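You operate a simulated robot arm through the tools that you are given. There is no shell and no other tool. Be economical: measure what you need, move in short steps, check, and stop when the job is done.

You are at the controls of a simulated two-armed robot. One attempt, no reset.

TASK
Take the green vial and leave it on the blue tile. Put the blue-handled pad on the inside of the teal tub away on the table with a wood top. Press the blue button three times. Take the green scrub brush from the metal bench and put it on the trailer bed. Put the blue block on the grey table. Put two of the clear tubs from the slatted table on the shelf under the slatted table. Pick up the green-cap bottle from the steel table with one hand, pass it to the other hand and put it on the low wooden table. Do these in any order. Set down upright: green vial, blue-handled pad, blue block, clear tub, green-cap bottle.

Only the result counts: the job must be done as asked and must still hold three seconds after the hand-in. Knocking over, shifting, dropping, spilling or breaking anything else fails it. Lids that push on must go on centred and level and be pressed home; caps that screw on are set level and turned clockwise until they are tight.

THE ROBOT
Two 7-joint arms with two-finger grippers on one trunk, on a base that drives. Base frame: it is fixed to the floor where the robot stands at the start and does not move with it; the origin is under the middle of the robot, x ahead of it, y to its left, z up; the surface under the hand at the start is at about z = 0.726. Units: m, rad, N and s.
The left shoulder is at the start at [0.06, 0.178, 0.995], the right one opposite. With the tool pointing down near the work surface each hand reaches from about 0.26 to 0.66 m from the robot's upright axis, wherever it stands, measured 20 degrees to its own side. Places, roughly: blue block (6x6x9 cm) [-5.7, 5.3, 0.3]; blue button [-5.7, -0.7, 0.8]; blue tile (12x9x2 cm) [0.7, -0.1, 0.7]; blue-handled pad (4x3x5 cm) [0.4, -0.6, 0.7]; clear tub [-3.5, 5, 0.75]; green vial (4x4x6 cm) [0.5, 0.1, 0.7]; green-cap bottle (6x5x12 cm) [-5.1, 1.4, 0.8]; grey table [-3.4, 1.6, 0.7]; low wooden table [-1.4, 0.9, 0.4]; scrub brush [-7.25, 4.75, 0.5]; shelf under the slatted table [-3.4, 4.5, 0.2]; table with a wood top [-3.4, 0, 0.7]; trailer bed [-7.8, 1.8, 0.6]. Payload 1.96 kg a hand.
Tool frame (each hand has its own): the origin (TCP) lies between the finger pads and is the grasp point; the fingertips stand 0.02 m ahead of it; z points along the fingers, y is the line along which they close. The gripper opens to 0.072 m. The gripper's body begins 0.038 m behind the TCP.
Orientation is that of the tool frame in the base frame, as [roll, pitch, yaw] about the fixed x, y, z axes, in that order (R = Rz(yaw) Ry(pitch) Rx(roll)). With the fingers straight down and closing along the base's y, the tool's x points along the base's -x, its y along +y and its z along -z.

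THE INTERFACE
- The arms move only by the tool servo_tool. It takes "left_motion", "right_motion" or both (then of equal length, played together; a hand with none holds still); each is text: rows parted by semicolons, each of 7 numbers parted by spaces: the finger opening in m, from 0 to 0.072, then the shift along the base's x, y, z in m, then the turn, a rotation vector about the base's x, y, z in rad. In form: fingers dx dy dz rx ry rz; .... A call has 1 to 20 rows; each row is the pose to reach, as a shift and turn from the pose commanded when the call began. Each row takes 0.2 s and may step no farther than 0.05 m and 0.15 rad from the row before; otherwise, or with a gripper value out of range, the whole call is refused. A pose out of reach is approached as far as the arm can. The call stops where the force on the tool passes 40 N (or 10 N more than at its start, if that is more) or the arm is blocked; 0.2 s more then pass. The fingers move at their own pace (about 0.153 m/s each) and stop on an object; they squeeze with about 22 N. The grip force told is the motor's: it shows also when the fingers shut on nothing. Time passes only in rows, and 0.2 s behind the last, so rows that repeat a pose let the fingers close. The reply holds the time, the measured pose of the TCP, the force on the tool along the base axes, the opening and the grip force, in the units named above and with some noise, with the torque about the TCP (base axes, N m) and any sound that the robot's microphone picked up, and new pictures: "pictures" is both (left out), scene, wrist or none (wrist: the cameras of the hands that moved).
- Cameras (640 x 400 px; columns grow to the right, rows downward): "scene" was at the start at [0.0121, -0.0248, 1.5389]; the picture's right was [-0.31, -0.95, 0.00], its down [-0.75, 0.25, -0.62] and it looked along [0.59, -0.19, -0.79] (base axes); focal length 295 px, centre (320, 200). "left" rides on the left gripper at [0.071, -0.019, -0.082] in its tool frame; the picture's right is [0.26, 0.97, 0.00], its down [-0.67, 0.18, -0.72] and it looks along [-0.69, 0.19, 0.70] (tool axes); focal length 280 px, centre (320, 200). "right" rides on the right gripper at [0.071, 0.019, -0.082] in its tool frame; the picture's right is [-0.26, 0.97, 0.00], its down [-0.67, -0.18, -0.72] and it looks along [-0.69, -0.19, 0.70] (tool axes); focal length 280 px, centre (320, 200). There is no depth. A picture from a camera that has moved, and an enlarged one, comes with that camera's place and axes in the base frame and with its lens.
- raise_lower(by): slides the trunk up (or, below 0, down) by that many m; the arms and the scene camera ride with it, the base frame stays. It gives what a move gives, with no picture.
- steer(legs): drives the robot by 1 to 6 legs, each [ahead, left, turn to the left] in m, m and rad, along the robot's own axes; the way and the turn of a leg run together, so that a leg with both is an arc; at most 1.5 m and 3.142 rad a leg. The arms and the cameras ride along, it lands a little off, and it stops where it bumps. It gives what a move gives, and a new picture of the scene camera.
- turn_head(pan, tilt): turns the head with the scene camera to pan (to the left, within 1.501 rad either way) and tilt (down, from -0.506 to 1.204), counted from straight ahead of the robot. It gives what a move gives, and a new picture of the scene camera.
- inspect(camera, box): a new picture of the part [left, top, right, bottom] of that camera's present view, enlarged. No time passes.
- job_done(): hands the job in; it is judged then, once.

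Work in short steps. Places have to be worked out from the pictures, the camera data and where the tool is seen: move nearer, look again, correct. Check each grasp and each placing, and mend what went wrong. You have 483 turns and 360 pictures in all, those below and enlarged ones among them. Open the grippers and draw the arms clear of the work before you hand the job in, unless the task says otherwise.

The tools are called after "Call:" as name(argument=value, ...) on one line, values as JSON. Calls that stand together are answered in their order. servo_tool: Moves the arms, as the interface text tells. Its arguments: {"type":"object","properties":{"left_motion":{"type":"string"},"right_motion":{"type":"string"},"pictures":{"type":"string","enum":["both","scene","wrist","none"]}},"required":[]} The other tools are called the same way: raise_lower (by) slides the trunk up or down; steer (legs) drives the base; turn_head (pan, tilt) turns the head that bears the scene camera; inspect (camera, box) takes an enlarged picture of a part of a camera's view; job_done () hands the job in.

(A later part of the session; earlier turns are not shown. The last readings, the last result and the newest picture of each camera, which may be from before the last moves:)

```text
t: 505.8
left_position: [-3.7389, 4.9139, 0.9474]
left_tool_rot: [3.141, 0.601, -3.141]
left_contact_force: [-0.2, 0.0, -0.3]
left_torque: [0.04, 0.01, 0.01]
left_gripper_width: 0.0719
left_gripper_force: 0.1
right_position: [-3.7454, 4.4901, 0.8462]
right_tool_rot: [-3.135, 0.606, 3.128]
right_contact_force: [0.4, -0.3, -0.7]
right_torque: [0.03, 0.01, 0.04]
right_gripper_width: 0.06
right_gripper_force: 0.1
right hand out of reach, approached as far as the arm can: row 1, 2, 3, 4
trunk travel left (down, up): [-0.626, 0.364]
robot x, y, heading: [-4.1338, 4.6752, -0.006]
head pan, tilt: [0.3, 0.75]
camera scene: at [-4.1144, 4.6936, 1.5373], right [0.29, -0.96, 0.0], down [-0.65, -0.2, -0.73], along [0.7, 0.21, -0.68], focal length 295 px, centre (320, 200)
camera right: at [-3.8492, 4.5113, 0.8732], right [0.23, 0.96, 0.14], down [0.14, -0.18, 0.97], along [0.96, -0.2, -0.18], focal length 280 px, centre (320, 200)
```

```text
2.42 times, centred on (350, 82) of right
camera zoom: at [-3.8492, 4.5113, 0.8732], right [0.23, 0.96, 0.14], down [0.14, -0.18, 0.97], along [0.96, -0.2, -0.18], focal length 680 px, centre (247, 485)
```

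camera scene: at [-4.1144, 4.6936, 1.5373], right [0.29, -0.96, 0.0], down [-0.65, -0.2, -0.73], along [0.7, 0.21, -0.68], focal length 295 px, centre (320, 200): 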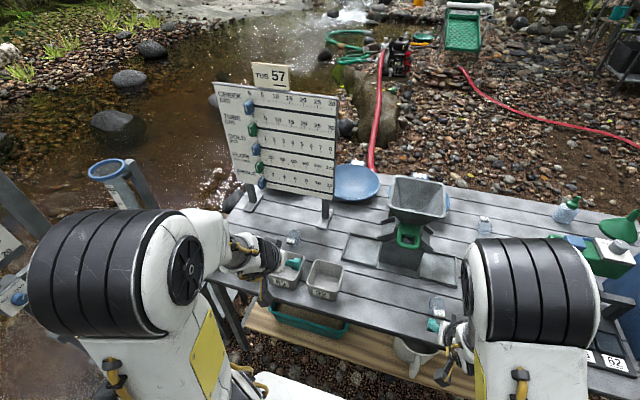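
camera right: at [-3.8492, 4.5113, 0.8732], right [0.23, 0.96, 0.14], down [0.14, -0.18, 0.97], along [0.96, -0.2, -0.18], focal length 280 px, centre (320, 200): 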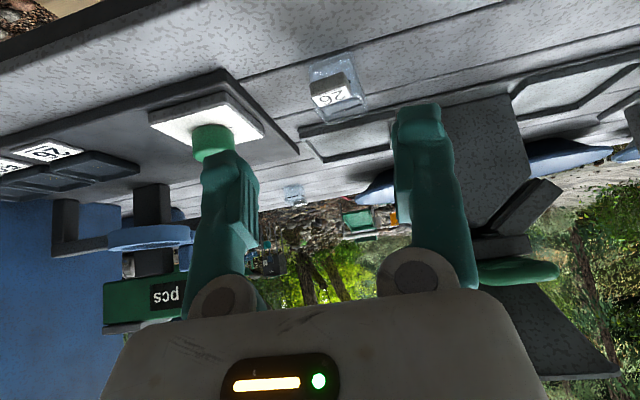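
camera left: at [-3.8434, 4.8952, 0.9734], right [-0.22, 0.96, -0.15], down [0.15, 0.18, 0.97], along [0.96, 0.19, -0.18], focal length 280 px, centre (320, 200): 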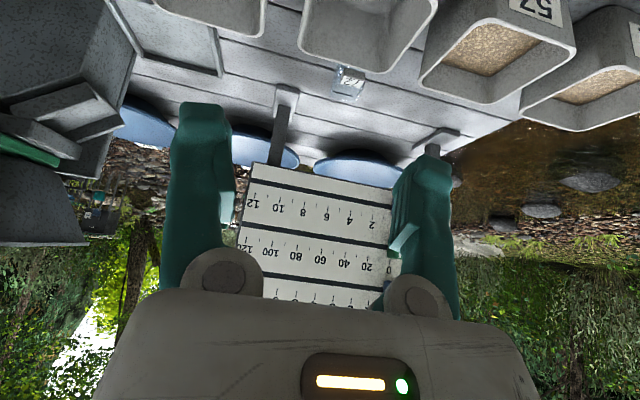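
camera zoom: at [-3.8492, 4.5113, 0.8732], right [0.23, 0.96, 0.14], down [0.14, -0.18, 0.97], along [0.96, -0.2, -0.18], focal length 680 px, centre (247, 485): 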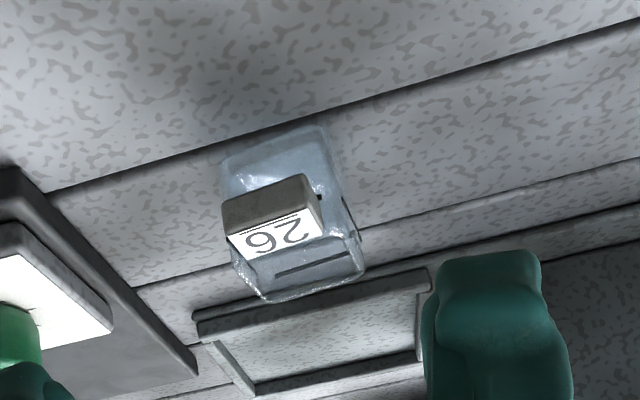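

The tub sits at (-3.636, 4.493) facing us. I'll advance down to it with the fingers either side and close.

Call:
servo_tool(right_motion="0.06 0.03 0.001 -0.025 0 0 0; 0.06 0.06 0.002 -0.05 0 0 0; 0.06 0.085 0.003 -0.074 0 0 0; 0.06 0.103 0.003 -0.09 0 0 0; 0.06 0.103 0.003 -0.09 0 0 0", pictures="wrist")

```text
t: 507.0
left_position: [-3.7387, 4.9143, 0.9465]
left_tool_rot: [-3.141, 0.602, -3.137]
left_contact_force: [1.0, 0.2, 0.8]
left_torque: [0.01, -0.01, -0.01]
left_gripper_width: 0.0722
left_gripper_force: 0.1
right_position: [-3.6427, 4.4947, 0.757]
right_tool_rot: [-3.136, 0.606, 3.13]
right_contact_force: [-0.4, 0.2, -0.1]
right_torque: [0.02, -0.04, -0.02]
right_gripper_width: 0.0598
right_gripper_force: 0.0
trunk travel left (down, up): [-0.626, 0.364]
robot x, y, heading: [-4.1328, 4.672, -0.005]
head pan, tilt: [0.3, 0.75]
camera right: at [-3.7466, 4.5158, 0.7843], right [0.23, 0.96, 0.14], down [0.15, -0.18, 0.97], along [0.96, -0.2, -0.18], focal length 280 px, centre (320, 200)
```

right: 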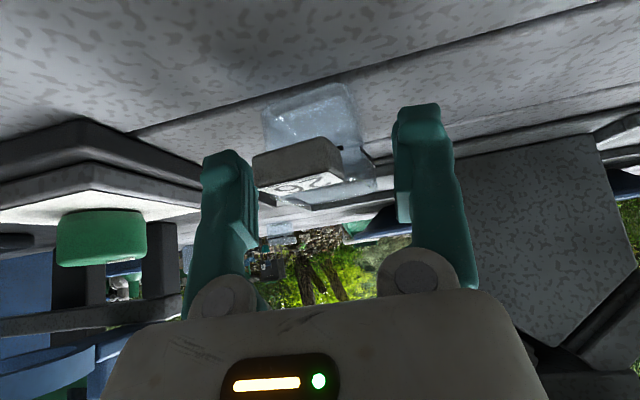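

The tub is about 1.5 cm deeper than the fingers. Advance a bit and close.

Call:
servo_tool(right_motion="0.06 0.008 0 -0.003 0 0 0; 0.06 0.014 0 -0.004 0 0 0; 0.06 0.014 0 -0.004 0 0 0; 0 0.014 0 -0.004 0 0 0; 0 0.014 0 -0.004 0 0 0; 0 0.014 0 -0.004 0 0 0", pictures="wrist")

```text
t: 508.4
left_position: [-3.738, 4.9147, 0.9469]
left_tool_rot: [-3.141, 0.602, -3.138]
left_contact_force: [0.3, -0.1, 0.0]
left_torque: [-0.03, 0.0, 0.04]
left_gripper_width: 0.0723
left_gripper_force: 0.0
right_position: [-3.6286, 4.4949, 0.7532]
right_tool_rot: [-3.136, 0.603, 3.129]
right_contact_force: [-0.6, 0.1, -0.3]
right_torque: [-0.01, 0.02, 0.05]
right_gripper_width: 0.0383
right_gripper_force: 22.0
trunk travel left (down, up): [-0.626, 0.364]
robot x, y, heading: [-4.1313, 4.6703, -0.01]
head pan, tilt: [0.3, 0.75]
camera right: at [-3.7321, 4.5151, 0.7804], right [0.23, 0.96, 0.14], down [0.15, -0.18, 0.97], along [0.96, -0.2, -0.18], focal length 280 px, centre (320, 200)
```

right: 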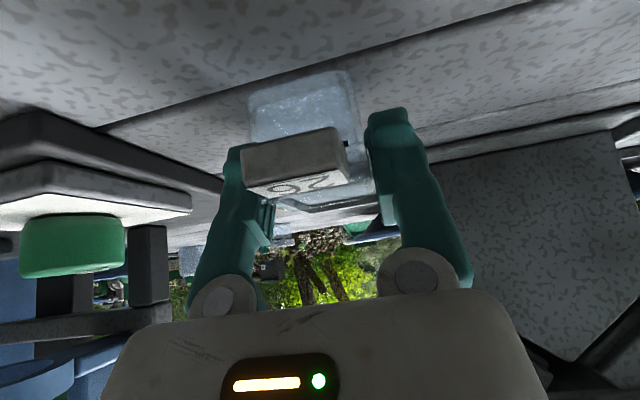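

Held at 0.038 m. Lift and draw back.

Call:
servo_tool(right_motion="0 0 0 0.03 0 0 0; 0 -0.02 0 0.06 0 0 0; 0 -0.06 0 0.09 0 0 0; 0 -0.1 -0.03 0.1 0 0 0; 0 -0.11 -0.06 0.1 0 0 0; 0 -0.11 -0.06 0.1 0 0 0")

```text
refused: row 4 steps farther than a row can; nothing moved
```

Call:
servo_tool(right_motion="0 0 0 0.03 0 0 0; 0 -0.02 0 0.06 0 0 0; 0 -0.05 0 0.09 0 0 0; 0 -0.08 -0.02 0.1 0 0 0; 0 -0.11 -0.05 0.1 0 0 0; 0 -0.11 -0.06 0.1 0 0 0")

```text
t: 509.8
left_position: [-3.7392, 4.9147, 0.9473]
left_tool_rot: [-3.141, 0.601, -3.138]
left_contact_force: [-0.6, -0.7, -0.3]
left_torque: [-0.02, 0.0, -0.02]
left_gripper_width: 0.0716
left_gripper_force: 0.2
right_position: [-3.7384, 4.4348, 0.8536]
right_tool_rot: [-3.136, 0.604, 3.129]
right_contact_force: [-0.2, 0.2, -0.5]
right_torque: [-0.04, 0.01, 0.01]
right_gripper_width: 0.0384
right_gripper_force: 22.1
trunk travel left (down, up): [-0.626, 0.364]
robot x, y, heading: [-4.1323, 4.6703, -0.008]
head pan, tilt: [0.3, 0.75]
camera scene: at [-4.1134, 4.6951, 1.5372], right [0.29, -0.96, 0.0], down [-0.65, -0.2, -0.73], along [0.7, 0.21, -0.68], focal length 295 px, centre (320, 200)
camera right: at [-3.8422, 4.4545, 0.8801], right [0.23, 0.96, 0.14], down [0.15, -0.18, 0.97], along [0.96, -0.2, -0.18], focal length 280 px, centre (320, 200)
```

scene: 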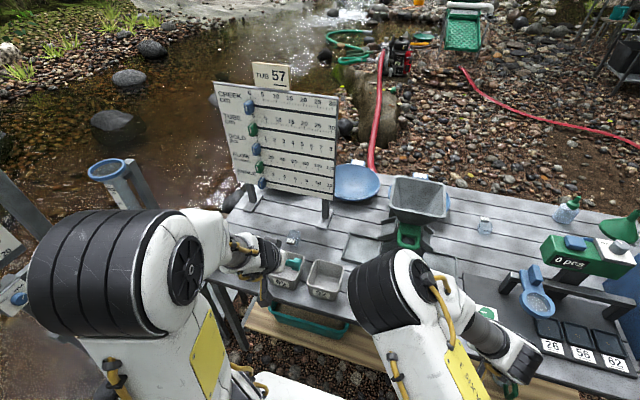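
right: 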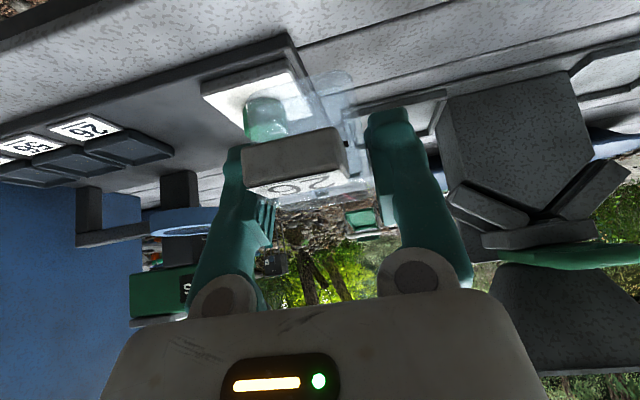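

Now the left hand for tub "72" at (-3.514, 4.974), behind the grey tubs; it needs a near-vertical grasp. I'll drive 0.08 m closer, then straighten the hand above it.

Call:
steer(legs=[[0.08, 0, 0]])

```text
t: 510.8
left_position: [-3.6568, 4.9137, 0.9465]
left_tool_rot: [-3.139, 0.601, -3.139]
left_contact_force: [-0.9, -0.3, -0.2]
left_torque: [-0.01, 0.05, 0.01]
left_gripper_width: 0.072
left_gripper_force: 0.1
right_position: [-3.658, 4.4345, 0.852]
right_tool_rot: [-3.134, 0.604, 3.129]
right_contact_force: [0.0, -0.1, -0.8]
right_torque: [0.01, 0.01, -0.04]
right_gripper_width: 0.0384
right_gripper_force: 22.4
trunk travel left (down, up): [-0.626, 0.364]
robot x, y, heading: [-4.0527, 4.6709, -0.005]
head pan, tilt: [0.3, 0.75]
camera scene: at [-4.0322, 4.6945, 1.5372], right [0.29, -0.96, 0.0], down [-0.65, -0.2, -0.73], along [0.7, 0.21, -0.68], focal length 295 px, centre (320, 200)
```

scene: 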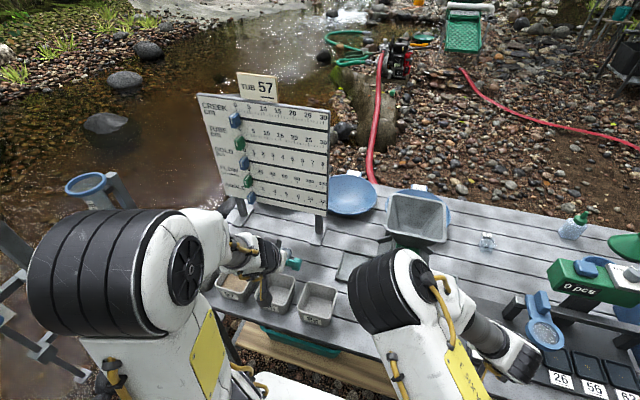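

Call:
servo_tool(left_motion="0.06 0.02 0.01 0 0 0.09 0; 0.06 0.04 0.02 0 0 0.18 0; 0.06 0.06 0.03 0 0 0.27 0; 0.06 0.08 0.04 0 0 0.36 0; 0.06 0.1 0.05 0 0 0.45 0; 0.06 0.12 0.058 -0.01 0 0.45 0; 0.06 0.14 0.06 -0.03 0 0.45 0; 0.06 0.14 0.06 -0.05 0 0.45 0; 0.06 0.14 0.06 -0.05 0 0.45 0")

```text
t: 512.8
left_position: [-3.622, 4.9736, 0.9674]
left_tool_rot: [-3.141, 0.153, -3.14]
left_contact_force: [-0.3, 0.0, -1.0]
left_torque: [0.02, 0.04, -0.01]
left_gripper_width: 0.0601
left_gripper_force: 0.1
left hand out of reach, approached as far as the arm can: row 1, 2, 3, 4, 5, 6, 7, 8, 9
right_position: [-3.6583, 4.4328, 0.8525]
right_tool_rot: [-3.136, 0.605, 3.129]
right_contact_force: [0.7, -0.7, -0.4]
right_torque: [-0.03, 0.03, -0.02]
right_gripper_width: 0.0385
right_gripper_force: 22.3
trunk travel left (down, up): [-0.626, 0.364]
robot x, y, heading: [-4.0517, 4.6715, -0.003]
head pan, tilt: [0.3, 0.75]
camera scene: at [-4.034, 4.6944, 1.5372], right [0.29, -0.96, 0.0], down [-0.65, -0.2, -0.73], along [0.7, 0.21, -0.68], focal length 295 px, centre (320, 200)
camera left: at [-3.7041, 4.955, 1.0372], right [-0.26, 0.96, -0.04], down [0.56, 0.18, 0.81], along [0.79, 0.19, -0.59], focal length 280 px, centre (320, 200)
```

scene: 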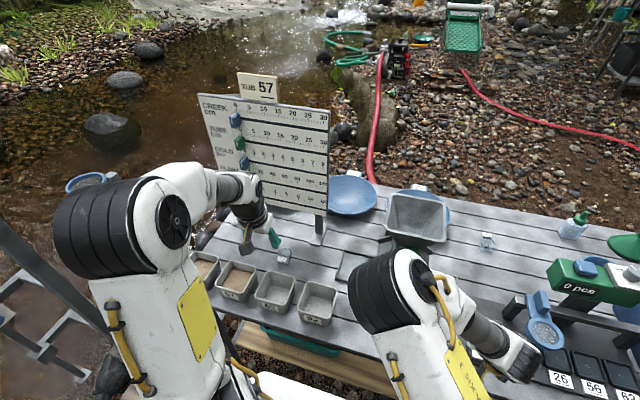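
left: 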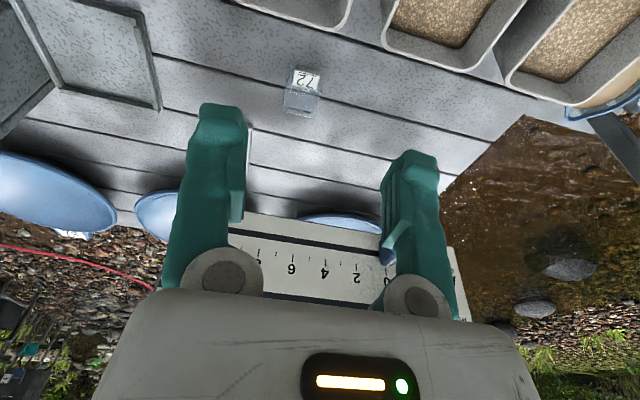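

Tub "72" confirmed at (-3.514, 4.974). Descend onto it.

Call:
servo_tool(left_motion="0.06 0.035 0 -0.03 0 0 0; 0.06 0.07 0 -0.06 0 0 0; 0.06 0.1 0 -0.095 0 0 0; 0.06 0.108 0 -0.135 0 0 0; 0.06 0.108 0 -0.17 0 0 0; 0.06 0.108 0 -0.17 0 0 0", pictures="wrist")

```text
t: 514.2
left_position: [-3.6458, 4.96, 0.9337]
left_tool_rot: [-3.141, 0.152, -3.138]
left_contact_force: [-0.2, 0.2, 0.1]
left_torque: [0.0, -0.02, -0.01]
left_gripper_width: 0.0598
left_gripper_force: 0.0
left hand out of reach, approached as far as the arm can: row 1, 2, 3, 4, 5, 6
right_position: [-3.6583, 4.4327, 0.8527]
right_tool_rot: [-3.136, 0.603, 3.13]
right_contact_force: [0.5, -0.7, -0.7]
right_torque: [-0.01, -0.01, 0.01]
right_gripper_width: 0.0386
right_gripper_force: 21.5
trunk travel left (down, up): [-0.626, 0.364]
robot x, y, heading: [-4.0533, 4.67, -0.007]
head pan, tilt: [0.3, 0.75]
camera left: at [-3.7283, 4.9411, 1.0032], right [-0.26, 0.96, -0.04], down [0.56, 0.18, 0.81], along [0.79, 0.19, -0.59], focal length 280 px, centre (320, 200)
```

left: 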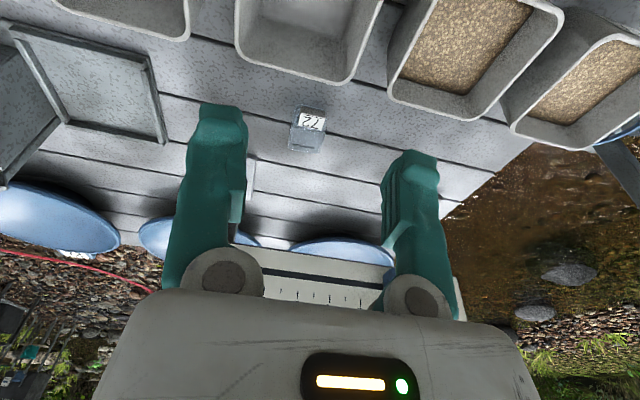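

The arm seems stuck near a joint limit. I'll bring the hand in first to reset the posture, then extend again.

Call:
servo_tool(left_motion="0.06 -0.03 -0.03 0.01 0 0.05 0; 0.06 -0.06 -0.06 0.02 0 0.1 0; 0.06 -0.08 -0.09 0.03 0 0.15 0; 0.06 -0.08 -0.09 0.03 0 0.15 0; 0.06 -0.04 -0.06 0.02 0 0.15 0; 0.06 0.0 -0.03 0.0 0 0.15 0; 0.06 0.04 0.0 -0.02 0 0.15 0; 0.06 0.08 0.01 -0.05 0 0.15 0; 0.06 0.11 0.013 -0.08 0 0.15 0; 0.06 0.13 0.013 -0.11 0 0.15 0; 0.06 0.13 0.013 -0.11 0 0.15 0")

```text
refused: row 5 steps farther than a row can; nothing moved
```

Call:
servo_tool(left_motion="0.06 -0.03 -0.03 0.01 0 0.05 0; 0.06 -0.06 -0.06 0.02 0 0.1 0; 0.06 -0.08 -0.09 0.03 0 0.15 0; 0.06 -0.08 -0.09 0.03 0 0.15 0; 0.06 -0.045 -0.06 0.02 0 0.15 0; 0.06 -0.01 -0.035 0.0 0 0.15 0; 0.06 0.02 -0.01 -0.02 0 0.15 0; 0.06 0.05 0.01 -0.05 0 0.15 0; 0.06 0.08 0.013 -0.08 0 0.15 0; 0.06 0.11 0.013 -0.11 0 0.15 0; 0.06 0.13 0.013 -0.12 0 0.15 0")

```text
t: 516.6
left_position: [-3.519, 4.9724, 0.8151]
left_tool_rot: [-3.14, 0.001, -3.139]
left_contact_force: [0.4, 0.0, -0.4]
left_torque: [0.03, 0.0, 0.0]
left_gripper_width: 0.0599
left_gripper_force: 0.0
right_position: [-3.658, 4.4321, 0.8522]
right_tool_rot: [-3.135, 0.605, 3.13]
right_contact_force: [-0.1, -0.3, -0.5]
right_torque: [0.0, 0.03, 0.02]
right_gripper_width: 0.0382
right_gripper_force: 21.8
trunk travel left (down, up): [-0.626, 0.364]
robot x, y, heading: [-4.0555, 4.6694, -0.003]
head pan, tilt: [0.3, 0.75]
camera scene: at [-4.0336, 4.6947, 1.5372], right [0.29, -0.96, 0.0], down [-0.65, -0.2, -0.73], along [0.7, 0.21, -0.68], focal length 295 px, centre (320, 200)
camera left: at [-3.5894, 4.9519, 0.8942], right [-0.27, 0.96, 0.0], down [0.67, 0.18, 0.72], along [0.69, 0.19, -0.7], focal length 280 px, centre (320, 200)
```

scene: 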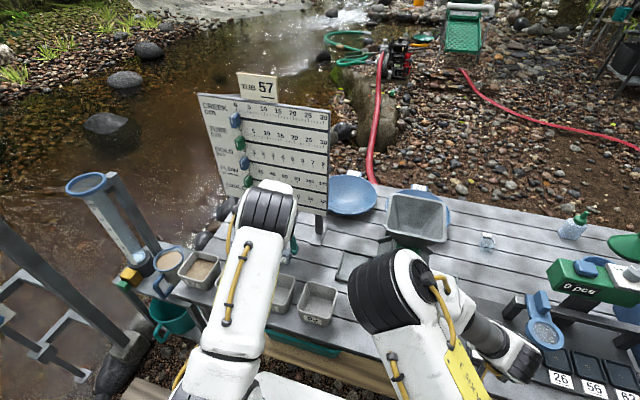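
left: 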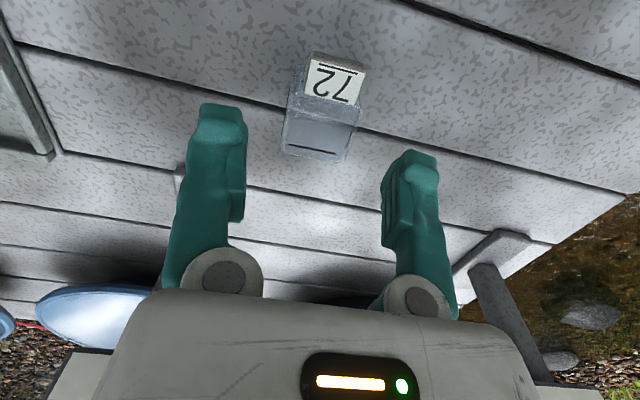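

Now it's above the tub and aligned. Descend and close.

Call:
servo_tool(left_motion="0.06 0.004 0.001 -0.03 0 0 0; 0.06 0.004 0.001 -0.055 0 0 0; 0.06 0.004 0.001 -0.061 0 0 0; 0.06 0.004 0.001 -0.061 0 0 0; 0 0.004 0.001 -0.061 0 0 0; 0 0.004 0.001 -0.061 0 0 0; 0 0.004 0.001 -0.061 0 0 0", pictures="wrist")

```text
t: 518.2
left_position: [-3.5156, 4.9716, 0.7534]
left_tool_rot: [3.139, 0.001, -3.138]
left_contact_force: [-0.4, -0.2, -1.2]
left_torque: [-0.01, -0.02, 0.0]
left_gripper_width: 0.0382
left_gripper_force: 21.9
right_position: [-3.6572, 4.4332, 0.8522]
right_tool_rot: [-3.134, 0.604, 3.129]
right_contact_force: [-0.2, 0.3, 0.1]
right_torque: [0.02, -0.03, 0.04]
right_gripper_width: 0.0386
right_gripper_force: 22.3
trunk travel left (down, up): [-0.626, 0.364]
robot x, y, heading: [-4.0533, 4.6734, -0.006]
head pan, tilt: [0.3, 0.75]
camera left: at [-3.5855, 4.9528, 0.8335], right [-0.26, 0.96, 0.0], down [0.67, 0.18, 0.72], along [0.69, 0.19, -0.7], focal length 280 px, centre (320, 200)
```

left: 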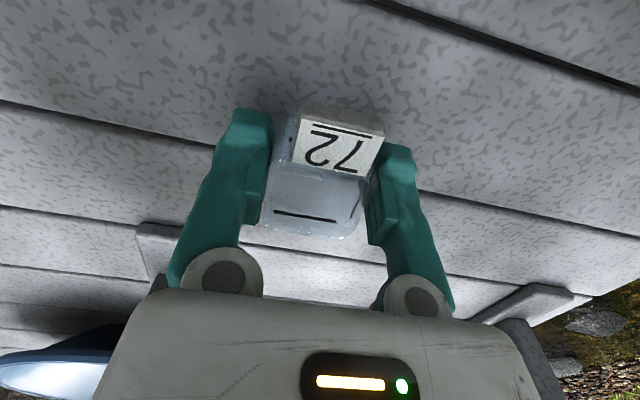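

Both tubs are held. Lift the left one and draw it back over the grey tubs.

Call:
servo_tool(left_motion="0 0 0 0.03 0 0 0; 0 0 0 0.07 0 0 0; 0 -0.02 0 0.11 0 0 0; 0 -0.05 -0.01 0.14 0 0 0; 0 -0.08 -0.03 0.16 0 0 0; 0 -0.12 -0.05 0.17 0 0 0; 0 -0.16 -0.07 0.17 0 0 0; 0 -0.2 -0.09 0.17 0 0 0; 0 -0.23 -0.1 0.17 0 0 0; 0 -0.26 -0.1 0.17 0 0 0")

```text
t: 520.4
left_position: [-3.7587, 4.8732, 0.9248]
left_tool_rot: [3.14, 0.002, -3.139]
left_contact_force: [-0.1, 0.0, -0.3]
left_torque: [-0.02, -0.01, 0.0]
left_gripper_width: 0.0382
left_gripper_force: 22.1
left hand out of reach, approached as far as the arm can: row 10
right_position: [-3.6588, 4.4334, 0.8528]
right_tool_rot: [-3.133, 0.603, 3.13]
right_contact_force: [-0.7, 0.0, -0.7]
right_torque: [0.0, 0.0, -0.02]
right_gripper_width: 0.0382
right_gripper_force: 22.3
trunk travel left (down, up): [-0.626, 0.364]
robot x, y, heading: [-4.0524, 4.673, -0.005]
head pan, tilt: [0.3, 0.75]
camera scene: at [-4.0338, 4.6946, 1.5372], right [0.29, -0.96, 0.0], down [-0.65, -0.2, -0.73], along [0.7, 0.21, -0.68], focal length 295 px, centre (320, 200)
camera left: at [-3.8294, 4.8536, 1.0052], right [-0.26, 0.96, 0.0], down [0.67, 0.18, 0.72], along [0.69, 0.19, -0.7], focal length 280 px, centre (320, 200)
```

scene: 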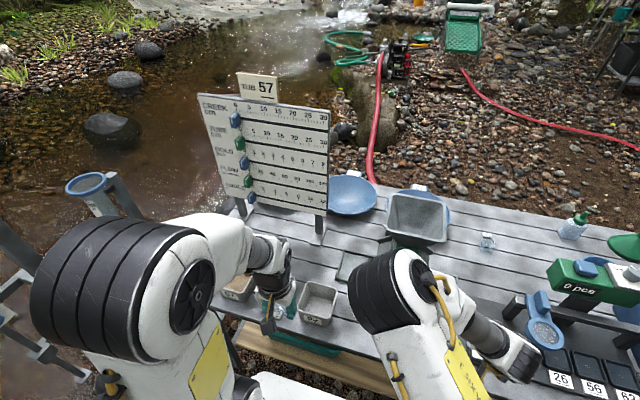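
left: 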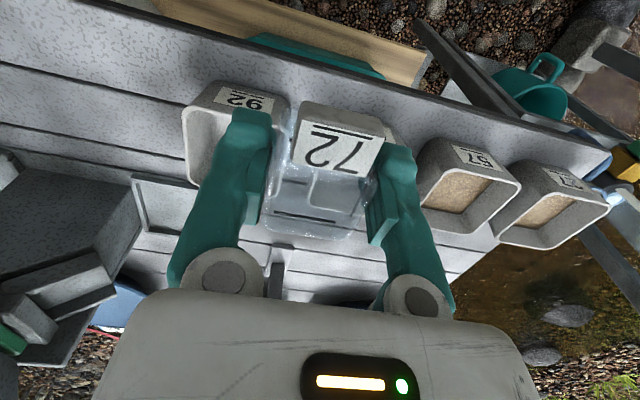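

Back off 0.35 m so both hands clear the table edge, then lower the trunk and look at the shelf.

Call:
steer(legs=[[-0.36, 0, 0]])

Call:
raise_lower(by=-0.4)

Call:
turn_head(pan=0.0, tilt=0.5)

```text
t: 522.8
left_position: [-4.1197, 4.8754, 0.925]
left_tool_rot: [-3.141, 0.002, -3.14]
left_contact_force: [0.1, 0.3, -0.2]
left_torque: [0.0, -0.02, 0.01]
left_gripper_width: 0.0384
left_gripper_force: 21.7
right_position: [-4.0203, 4.4355, 0.8535]
right_tool_rot: [-3.134, 0.606, 3.128]
right_contact_force: [0.7, -0.3, 0.7]
right_torque: [0.01, 0.0, 0.03]
right_gripper_width: 0.0385
right_gripper_force: 22.2
trunk travel left (down, up): [-0.626, 0.364]
robot x, y, heading: [-4.4145, 4.6737, -0.01]
head pan, tilt: [0.3, 0.75]
camera scene: at [-4.3961, 4.6974, 1.5372], right [0.29, -0.96, 0.0], down [-0.65, -0.2, -0.73], along [0.7, 0.21, -0.68], focal length 295 px, centre (320, 200)
```

scene: 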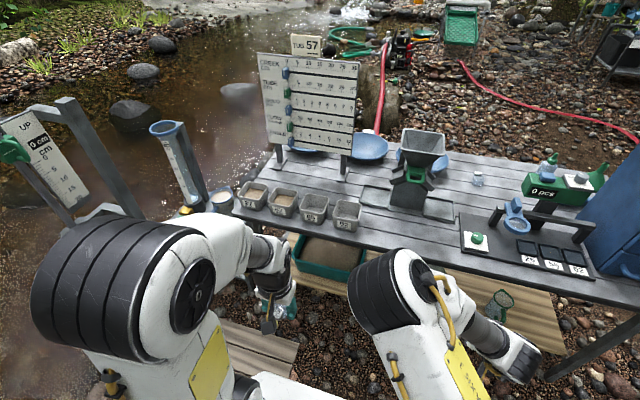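

```text
t: 526.6
left_position: [-4.1194, 4.8754, 0.5256]
left_tool_rot: [3.14, 0.001, 3.141]
left_contact_force: [0.3, 0.1, -0.4]
left_torque: [0.04, -0.01, -0.01]
left_gripper_width: 0.0383
left_gripper_force: 22.1
right_position: [-4.02, 4.436, 0.4523]
right_tool_rot: [-3.135, 0.603, 3.127]
right_contact_force: [0.4, 0.6, 0.0]
right_torque: [0.0, 0.0, -0.03]
right_gripper_width: 0.0382
right_gripper_force: 21.6
trunk travel left (down, up): [-0.226, 0.764]
robot x, y, heading: [-4.4134, 4.6762, -0.008]
head pan, tilt: [0.3, 0.75]
```

```text
t: 527.4
left_position: [-4.1193, 4.8757, 0.5246]
left_tool_rot: [3.141, 0.003, 3.141]
left_contact_force: [0.1, 0.3, -0.2]
left_torque: [0.03, 0.02, 0.0]
left_gripper_width: 0.0384
left_gripper_force: 21.8
right_position: [-4.0197, 4.436, 0.4524]
right_tool_rot: [-3.135, 0.604, 3.129]
right_contact_force: [0.1, -0.2, -0.2]
right_torque: [0.01, 0.02, 0.0]
right_gripper_width: 0.0384
right_gripper_force: 22.3
trunk travel left (down, up): [-0.226, 0.764]
robot x, y, heading: [-4.4176, 4.676, -0.005]
head pan, tilt: [0.0, 0.499]
camera scene: at [-4.3837, 4.6729, 1.1591], right [-0.01, -1.0, 0.0], down [-0.48, 0.0, -0.88], along [0.88, -0.01, -0.48], focal length 295 px, centre (320, 200)
```

scene: 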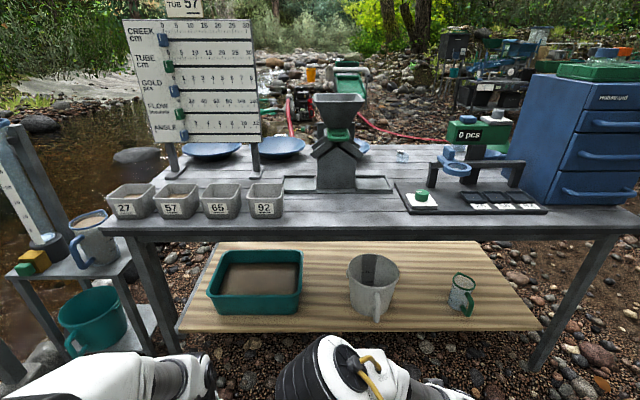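

Shelf at z about 0.2, x -3.65 to -3.12. Free gaps are at y about 4.65 (teal tub to bucket) and y about 4.275 (bucket to cup). I'll strafe right so that each hand lines up, then lower further.

Call:
steer(legs=[[0, -0.225, 0]])

Call:
raise_lower(by=-0.14)

```text
t: 529.1
left_position: [-4.1217, 4.6514, 0.5234]
left_tool_rot: [-3.141, 0.0, -3.14]
left_contact_force: [0.3, -0.3, -0.9]
left_torque: [0.02, -0.01, 0.02]
left_gripper_width: 0.0385
left_gripper_force: 22.0
right_position: [-4.022, 4.2112, 0.4531]
right_tool_rot: [-3.134, 0.605, 3.129]
right_contact_force: [0.0, 0.4, 0.3]
right_torque: [-0.01, 0.03, -0.01]
right_gripper_width: 0.0385
right_gripper_force: 22.1
trunk travel left (down, up): [-0.226, 0.764]
robot x, y, heading: [-4.4162, 4.4468, -0.009]
head pan, tilt: [0.0, 0.499]
camera scene: at [-4.3857, 4.4479, 1.1592], right [-0.01, -1.0, 0.0], down [-0.48, 0.0, -0.88], along [0.88, -0.01, -0.48], focal length 295 px, centre (320, 200)
```

scene: 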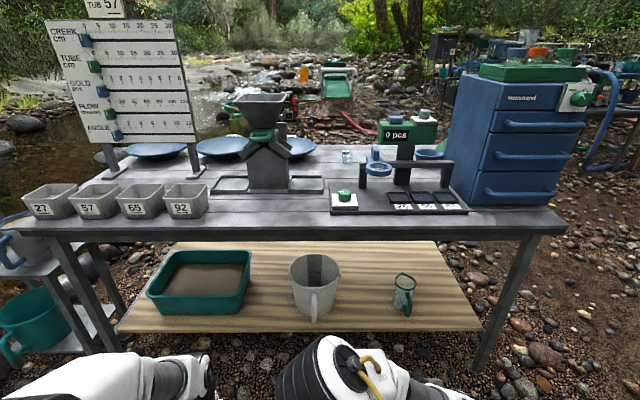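

```text
t: 530.8
left_position: [-4.1216, 4.6516, 0.3849]
left_tool_rot: [3.14, 0.0, -3.14]
left_contact_force: [0.5, -0.1, -0.6]
left_torque: [-0.01, -0.03, -0.02]
left_gripper_width: 0.0383
left_gripper_force: 21.9
right_position: [-4.0232, 4.21, 0.3125]
right_tool_rot: [-3.135, 0.602, 3.13]
right_contact_force: [-0.6, -0.6, 0.8]
right_torque: [0.0, 0.02, 0.01]
right_gripper_width: 0.0383
right_gripper_force: 22.3
trunk travel left (down, up): [-0.086, 0.904]
robot x, y, heading: [-4.4144, 4.4522, -0.013]
head pan, tilt: [0.0, 0.499]
```

Adjust the right hand's y to 4.27, then drive in 0.33 m.

Call:
servo_tool(right_motion="0 0 0.03 0 0 0 0; 0 0 0.06 0 0 0 0; 0 0 0.06 0 0 0 0", pictures="none")

Call:
steer(legs=[[0.33, 0, 0.01]])

Call:
turn_head(pan=0.0, tilt=0.8)

```text
t: 531.6
left_position: [-4.1217, 4.6501, 0.3855]
left_tool_rot: [3.14, 0.003, 3.141]
left_contact_force: [-0.4, 1.2, -0.3]
left_torque: [-0.01, 0.0, 0.0]
left_gripper_width: 0.0385
left_gripper_force: 21.5
right_position: [-4.0215, 4.2723, 0.3117]
right_tool_rot: [-3.135, 0.606, 3.127]
right_contact_force: [0.6, 0.0, 0.4]
right_torque: [-0.02, -0.02, -0.02]
right_gripper_width: 0.0384
right_gripper_force: 21.7
trunk travel left (down, up): [-0.086, 0.904]
robot x, y, heading: [-4.4162, 4.447, -0.011]
head pan, tilt: [0.0, 0.499]
```

```text
t: 533.8
left_position: [-3.7907, 4.6526, 0.385]
left_tool_rot: [-3.141, 0.001, -3.128]
left_contact_force: [0.5, -0.1, -0.8]
left_torque: [-0.03, -0.03, -0.01]
left_gripper_width: 0.0383
left_gripper_force: 22.1
right_position: [-3.6867, 4.2755, 0.3128]
right_tool_rot: [-3.135, 0.604, -3.141]
right_contact_force: [0.3, -1.0, -0.1]
right_torque: [0.01, -0.02, 0.01]
right_gripper_width: 0.0385
right_gripper_force: 22.1
trunk travel left (down, up): [-0.086, 0.904]
robot x, y, heading: [-4.081, 4.4505, 0.004]
head pan, tilt: [0.0, 0.499]
camera scene: at [-4.0525, 4.4478, 1.0192], right [0.0, -1.0, 0.0], down [-0.48, 0.0, -0.88], along [0.88, 0.0, -0.48], focal length 295 px, centre (320, 200)
```

scene: 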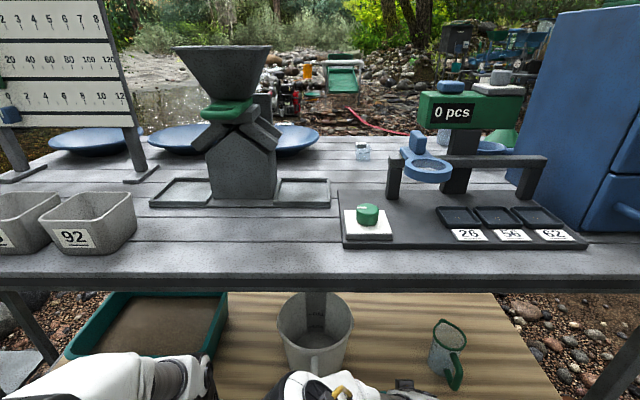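

```text
t: 534.6
left_position: [-3.7916, 4.6539, 0.3845]
left_tool_rot: [-3.141, 0.001, -3.129]
left_contact_force: [0.8, 0.1, -0.7]
left_torque: [0.01, -0.02, -0.03]
left_gripper_width: 0.0381
left_gripper_force: 21.9
right_position: [-3.6871, 4.2774, 0.3111]
right_tool_rot: [-3.133, 0.605, 3.141]
right_contact_force: [-0.8, 0.2, 0.5]
right_torque: [-0.01, 0.02, -0.01]
right_gripper_width: 0.0385
right_gripper_force: 22.0
trunk travel left (down, up): [-0.086, 0.904]
robot x, y, heading: [-4.0866, 4.4472, 0.007]
head pan, tilt: [0.0, 0.799]
camera scene: at [-4.0627, 4.4478, 0.9933], right [0.0, -1.0, 0.0], down [-0.72, 0.0, -0.7], along [0.7, 0.0, -0.72], focal length 295 px, centre (320, 200)
```

scene: 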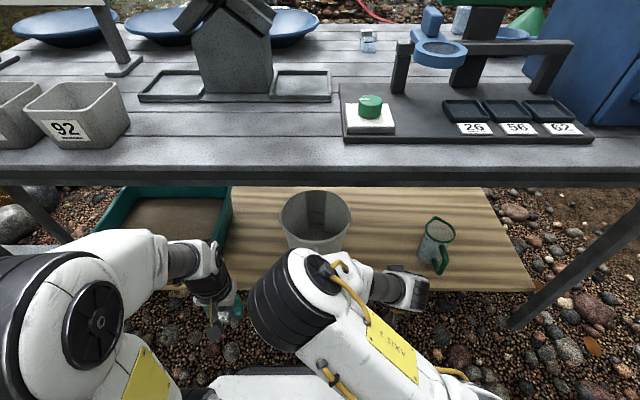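

Now a right-hand step forward above the shelf, with the wrist view.

Call:
servo_tool(right_motion="0 0.03 0 0 0 0 0; 0 0.06 0 -0.01 0 0 0; 0 0.08 0 -0.02 0 0 0; 0 0.08 0 -0.02 0 0 0")

```text
t: 535.6
left_position: [-3.7913, 4.6536, 0.3837]
left_tool_rot: [-3.141, 0.001, -3.128]
left_contact_force: [-1.1, 0.7, -0.2]
left_torque: [-0.03, 0.02, 0.01]
left_gripper_width: 0.0385
left_gripper_force: 22.0
right_position: [-3.6073, 4.2768, 0.2923]
right_tool_rot: [-3.135, 0.603, -3.14]
right_contact_force: [-0.1, 0.0, -0.6]
right_torque: [-0.01, 0.01, 0.0]
right_gripper_width: 0.0382
right_gripper_force: 22.1
trunk travel left (down, up): [-0.086, 0.904]
robot x, y, heading: [-4.0856, 4.4497, 0.008]
head pan, tilt: [0.0, 0.799]
camera scene: at [-4.0627, 4.4478, 0.9932], right [0.0, -1.0, 0.0], down [-0.72, 0.0, -0.7], along [0.7, 0.0, -0.72], focal length 295 px, centre (320, 200)
camera right: at [-3.7104, 4.2951, 0.319], right [0.22, 0.96, 0.14], down [0.15, -0.18, 0.97], along [0.96, -0.19, -0.18], focal length 280 px, centre (320, 200)
```

scene: 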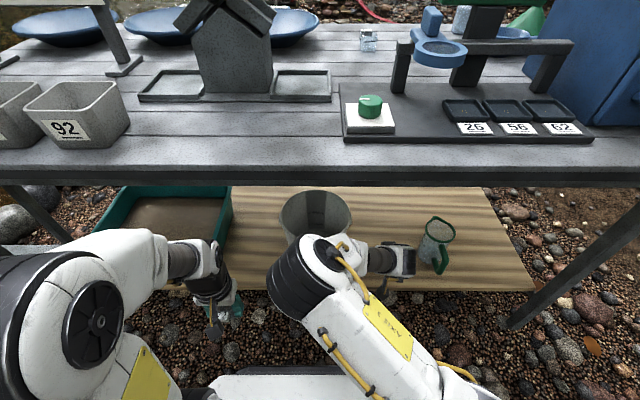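
right: 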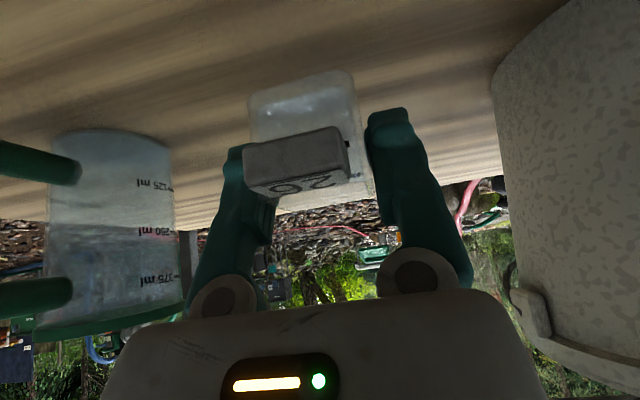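

There's space between the cup and bucket. Lower the right tub to the shelf.

Call:
servo_tool(right_motion="0 0.02 -0.004 -0.015 0 0 0; 0 0.025 -0.004 -0.035 0 0 0; 0 0.025 -0.004 -0.05 0 0 0; 0 0.025 -0.004 -0.056 0 0 0; 0 0.025 -0.004 -0.056 0 0 0", pictures="wrist")

```text
t: 536.7
left_position: [-3.7919, 4.6534, 0.384]
left_tool_rot: [3.141, 0.004, -3.127]
left_contact_force: [0.4, -0.1, 0.1]
left_torque: [0.02, -0.01, 0.01]
left_gripper_width: 0.0385
left_gripper_force: 21.6
right_position: [-3.5788, 4.2712, 0.2397]
right_tool_rot: [-3.137, 0.616, 3.138]
right_contact_force: [-4.5, 0.6, 27.3]
right_torque: [0.42, 0.15, 0.19]
right_gripper_width: 0.0385
right_gripper_force: 22.2
trunk travel left (down, up): [-0.086, 0.904]
robot x, y, heading: [-4.0859, 4.4481, 0.004]
head pan, tilt: [0.0, 0.799]
stopped in row 5 (right hand): the force on the tool passed its limit at 42 N (the readings are from after the stop); the commanded pose is now the measured one
camera right: at [-3.6836, 4.2908, 0.2665], right [0.22, 0.96, 0.15], down [0.14, -0.18, 0.97], along [0.97, -0.19, -0.17], focal length 280 px, centre (320, 200)
```

right: 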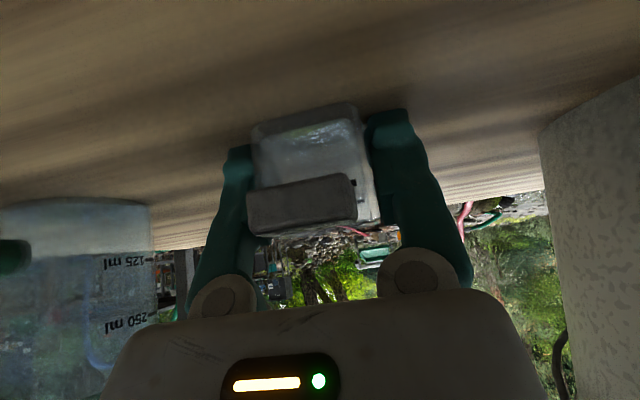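

The tub has reached the shelf at 27 N. Ease up 2 mm, open, and check.

Call:
servo_tool(right_motion="0 0 0 0.002 0 0 0; 0.045 0 0 0.002 0 0 0; 0.056 0 0 0.002 0 0 0; 0.056 0 0 0.002 0 0 0", pictures="wrist")

```text
t: 537.7
left_position: [-3.7905, 4.6531, 0.3862]
left_tool_rot: [3.141, 0.003, -3.126]
left_contact_force: [-0.1, 0.2, -0.5]
left_torque: [0.0, 0.01, 0.01]
left_gripper_width: 0.0382
left_gripper_force: 21.8
right_position: [-3.5798, 4.2705, 0.2405]
right_tool_rot: [-3.134, 0.613, 3.139]
right_contact_force: [1.3, -12.9, 17.2]
right_torque: [0.21, -0.08, -0.08]
right_gripper_width: 0.0471
right_gripper_force: 0.1
trunk travel left (down, up): [-0.086, 0.904]
robot x, y, heading: [-4.0871, 4.4489, -0.001]
head pan, tilt: [0.0, 0.799]
camera right: at [-3.6846, 4.2899, 0.267], right [0.22, 0.96, 0.15], down [0.14, -0.18, 0.97], along [0.97, -0.19, -0.17], focal length 280 px, centre (320, 200)
```

right: 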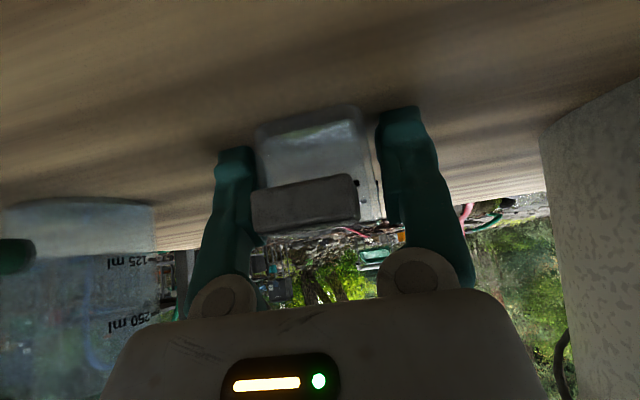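

A finger is rubbing on the shelf. Rise 8 mm so it can open freely.

Call:
servo_tool(right_motion="0.056 0 0 0.004 0 0 0; 0.056 0 0 0.008 0 0 0; 0.056 0 0 0.008 0 0 0", pictures="wrist")

```text
t: 538.5
left_position: [-3.7921, 4.6537, 0.3848]
left_tool_rot: [-3.14, 0.001, -3.129]
left_contact_force: [-0.1, 0.9, 0.0]
left_torque: [0.04, 0.0, -0.02]
left_gripper_width: 0.0388
left_gripper_force: 22.4
right_position: [-3.5799, 4.2705, 0.2485]
right_tool_rot: [-3.137, 0.609, 3.141]
right_contact_force: [1.0, -0.1, 0.3]
right_torque: [0.02, -0.03, -0.01]
right_gripper_width: 0.0561
right_gripper_force: 0.0
trunk travel left (down, up): [-0.086, 0.904]
robot x, y, heading: [-4.0869, 4.4488, 0.005]
head pan, tilt: [0.0, 0.799]
camera right: at [-3.6842, 4.291, 0.2741], right [0.22, 0.96, 0.15], down [0.14, -0.18, 0.97], along [0.97, -0.19, -0.18], focal length 280 px, centre (320, 200)
```

right: 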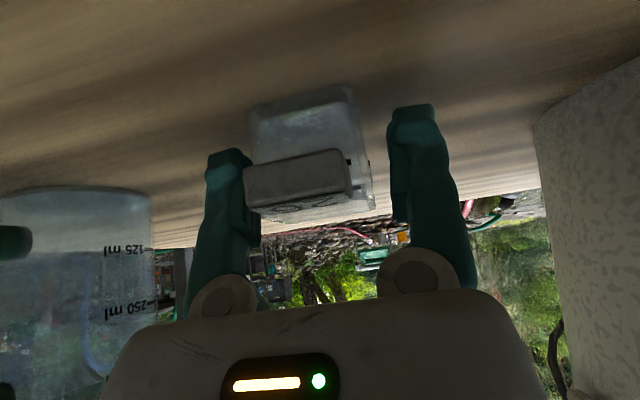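

The tub stands upright on the shelf. Retreat the right hand along its axis.

Call:
servo_tool(right_motion="0.06 -0.012 0.001 0.017 0 0 0; 0.06 -0.025 0.001 0.036 0 0 0; 0.06 -0.045 0.001 0.06 0 0 0; 0.06 -0.08 0 0.08 0 0 0; 0.06 -0.11 -0.01 0.09 0 0 0")

```text
t: 539.7
left_position: [-3.792, 4.6526, 0.3846]
left_tool_rot: [-3.14, 0.001, -3.128]
left_contact_force: [-0.1, -0.3, -0.3]
left_torque: [0.0, -0.02, -0.02]
left_gripper_width: 0.0386
left_gripper_force: 21.7
right_position: [-3.6846, 4.2597, 0.3368]
right_tool_rot: [-3.136, 0.609, 3.14]
right_contact_force: [-0.2, 0.5, -0.3]
right_torque: [0.0, 0.01, 0.02]
right_gripper_width: 0.0599
right_gripper_force: 0.1
right hand out of reach, approached as far as the arm can: row 5
trunk travel left (down, up): [-0.086, 0.904]
robot x, y, heading: [-4.0853, 4.4482, 0.005]
head pan, tilt: [0.0, 0.799]
camera scene: at [-4.0628, 4.4478, 0.9932], right [0.0, -1.0, 0.0], down [-0.72, 0.0, -0.7], along [0.7, 0.0, -0.72], focal length 295 px, centre (320, 200)
camera right: at [-3.7887, 4.28, 0.3633], right [0.22, 0.96, 0.15], down [0.14, -0.18, 0.97], along [0.97, -0.19, -0.18], focal length 280 px, centre (320, 200)
```

scene: 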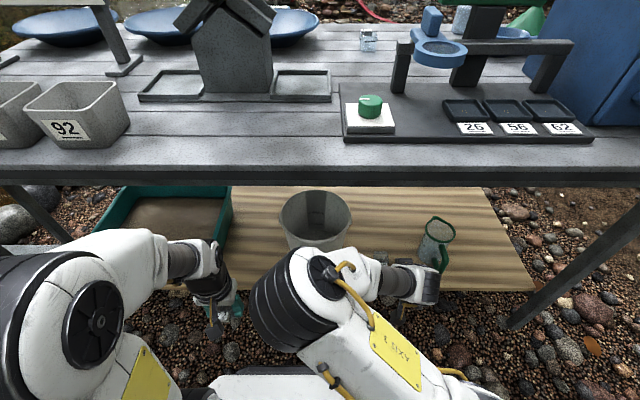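
right: 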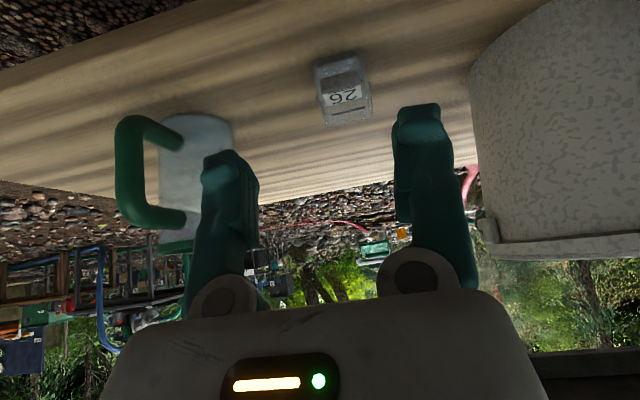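

Tub "26" is on the shelf. Now the left: lower outside the table first, then move in under it at low height.

Call:
servo_tool(left_motion="0 0 0 -0.04 0 0 0; 0 0 0 -0.08 0 0 0; 0 0 -0.003 -0.105 0 0 0; 0 0.04 -0.005 -0.11 0 0 0; 0 0.08 -0.005 -0.11 0 0 0; 0 0.11 -0.005 -0.11 0 0 0; 0 0.11 -0.005 -0.11 0 0 0")

```text
t: 541.3
left_position: [-3.6806, 4.6501, 0.275]
left_tool_rot: [-3.141, 0.001, -3.126]
left_contact_force: [0.8, -0.4, -0.4]
left_torque: [0.02, -0.01, -0.01]
left_gripper_width: 0.0383
left_gripper_force: 22.3
right_position: [-3.6834, 4.261, 0.3356]
right_tool_rot: [-3.136, 0.608, 3.14]
right_contact_force: [0.2, -0.8, 0.0]
right_torque: [0.01, 0.04, -0.02]
right_gripper_width: 0.06
right_gripper_force: 0.1
trunk travel left (down, up): [-0.086, 0.904]
robot x, y, heading: [-4.0836, 4.4462, 0.006]
head pan, tilt: [0.0, 0.799]
camera scene: at [-4.0628, 4.4478, 0.9932], right [0.0, -1.0, 0.0], down [-0.72, 0.0, -0.7], along [0.7, 0.0, -0.72], focal length 295 px, centre (320, 200)
camera left: at [-3.7509, 4.6294, 0.355], right [-0.28, 0.96, 0.0], down [0.67, 0.19, 0.72], along [0.69, 0.2, -0.7], focal length 280 px, centre (320, 200)
```

scene: 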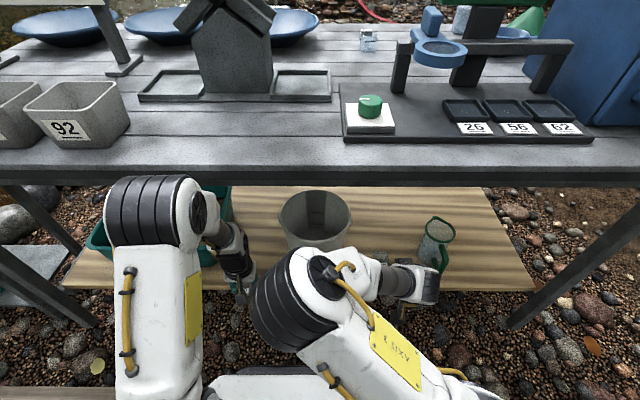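
left: 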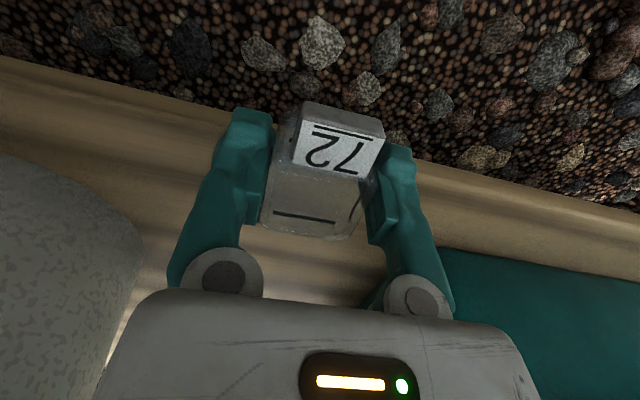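

The left elbow is close to the table edge. I'll back the base 0.12 m and lower the trunk 0.06, then extend the arm so that the elbow stays back and low.

Call:
steer(legs=[[-0.12, 0, 0]])

Call:
raise_lower(by=-0.05)

Call:
servo_tool(left_motion="0 0.03 0 0.04 0 0 0; 0 0.06 0 0.05 0 0 0; 0 0.09 0 0.05 0 0 0; 0 0.12 0 0.05 0 0 0; 0 0.12 0 0.05 0 0 0")

```text
t: 542.5
left_position: [-3.8024, 4.6501, 0.274]
left_tool_rot: [-3.141, 0.001, -3.128]
left_contact_force: [0.5, -0.1, 0.0]
left_torque: [0.0, 0.01, 0.01]
left_gripper_width: 0.0384
left_gripper_force: 21.8
right_position: [-3.8045, 4.2612, 0.3369]
right_tool_rot: [-3.137, 0.609, 3.14]
right_contact_force: [0.0, 0.2, -0.6]
right_torque: [0.01, -0.02, 0.03]
right_gripper_width: 0.06
right_gripper_force: 0.1
trunk travel left (down, up): [-0.086, 0.904]
robot x, y, heading: [-4.2045, 4.4485, 0.004]
head pan, tilt: [0.0, 0.799]
camera scene: at [-4.1836, 4.4472, 0.9932], right [0.01, -1.0, 0.0], down [-0.72, 0.0, -0.7], along [0.7, 0.0, -0.72], focal length 295 px, centre (320, 200)
```

scene: 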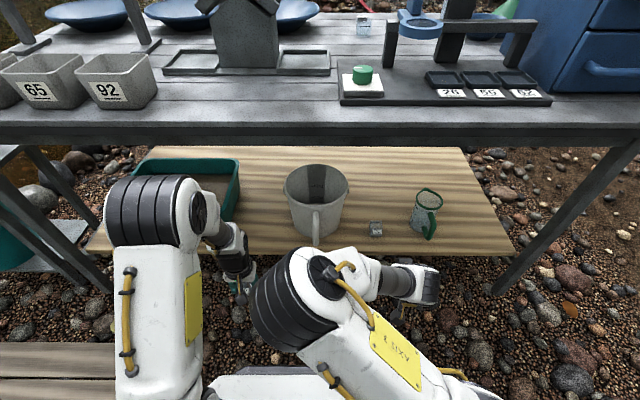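

```text
t: 543.5
left_position: [-3.8014, 4.6494, 0.2243]
left_tool_rot: [3.141, 0.002, -3.125]
left_contact_force: [-0.2, 0.5, 0.1]
left_torque: [-0.02, -0.02, -0.01]
left_gripper_width: 0.0385
left_gripper_force: 21.8
right_position: [-3.8039, 4.2609, 0.2865]
right_tool_rot: [-3.135, 0.61, 3.141]
right_contact_force: [0.1, -0.3, -0.8]
right_torque: [0.02, -0.02, 0.02]
right_gripper_width: 0.0602
right_gripper_force: 0.1
trunk travel left (down, up): [-0.036, 0.954]
robot x, y, heading: [-4.2021, 4.4482, 0.005]
head pan, tilt: [0.0, 0.799]
```

```text
t: 544.6
left_position: [-3.6821, 4.6498, 0.2725]
left_tool_rot: [-3.141, 0.001, -3.125]
left_contact_force: [0.3, 0.0, -0.3]
left_torque: [0.03, 0.0, 0.01]
left_gripper_width: 0.0386
left_gripper_force: 22.2
right_position: [-3.8049, 4.2604, 0.2852]
right_tool_rot: [-3.136, 0.609, -3.141]
right_contact_force: [0.1, -0.3, -0.9]
right_torque: [0.0, -0.03, 0.01]
right_gripper_width: 0.0602
right_gripper_force: 0.2
trunk travel left (down, up): [-0.036, 0.954]
robot x, y, heading: [-4.2028, 4.4466, 0.005]
head pan, tilt: [0.0, 0.799]
camera scene: at [-4.1837, 4.4472, 0.9432], right [0.01, -1.0, 0.0], down [-0.72, 0.0, -0.7], along [0.7, 0.0, -0.72], focal length 295 px, centre (320, 200)
camera left: at [-3.7521, 4.6288, 0.3545], right [-0.28, 0.96, 0.0], down [0.67, 0.19, 0.72], along [0.69, 0.2, -0.7], focal length 280 px, centre (320, 200)
```

scene: 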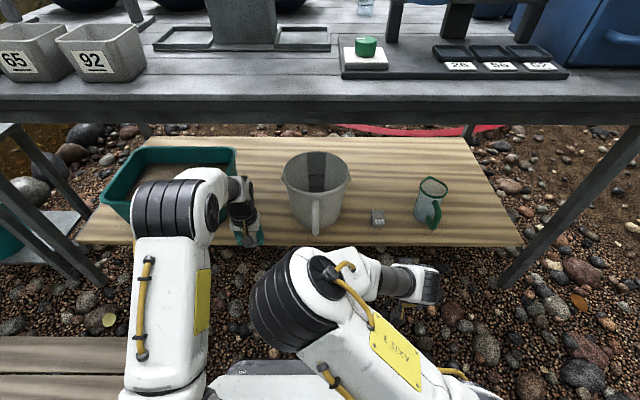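
left: 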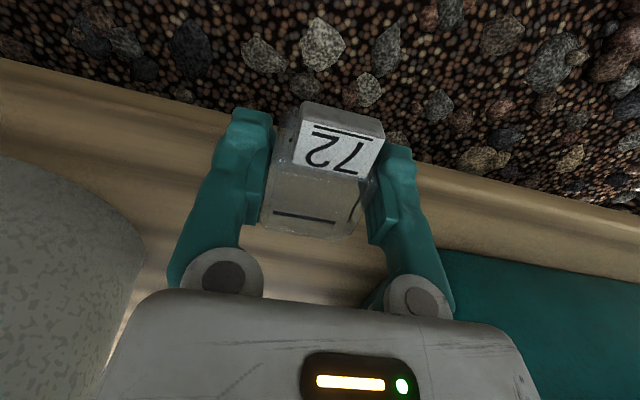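

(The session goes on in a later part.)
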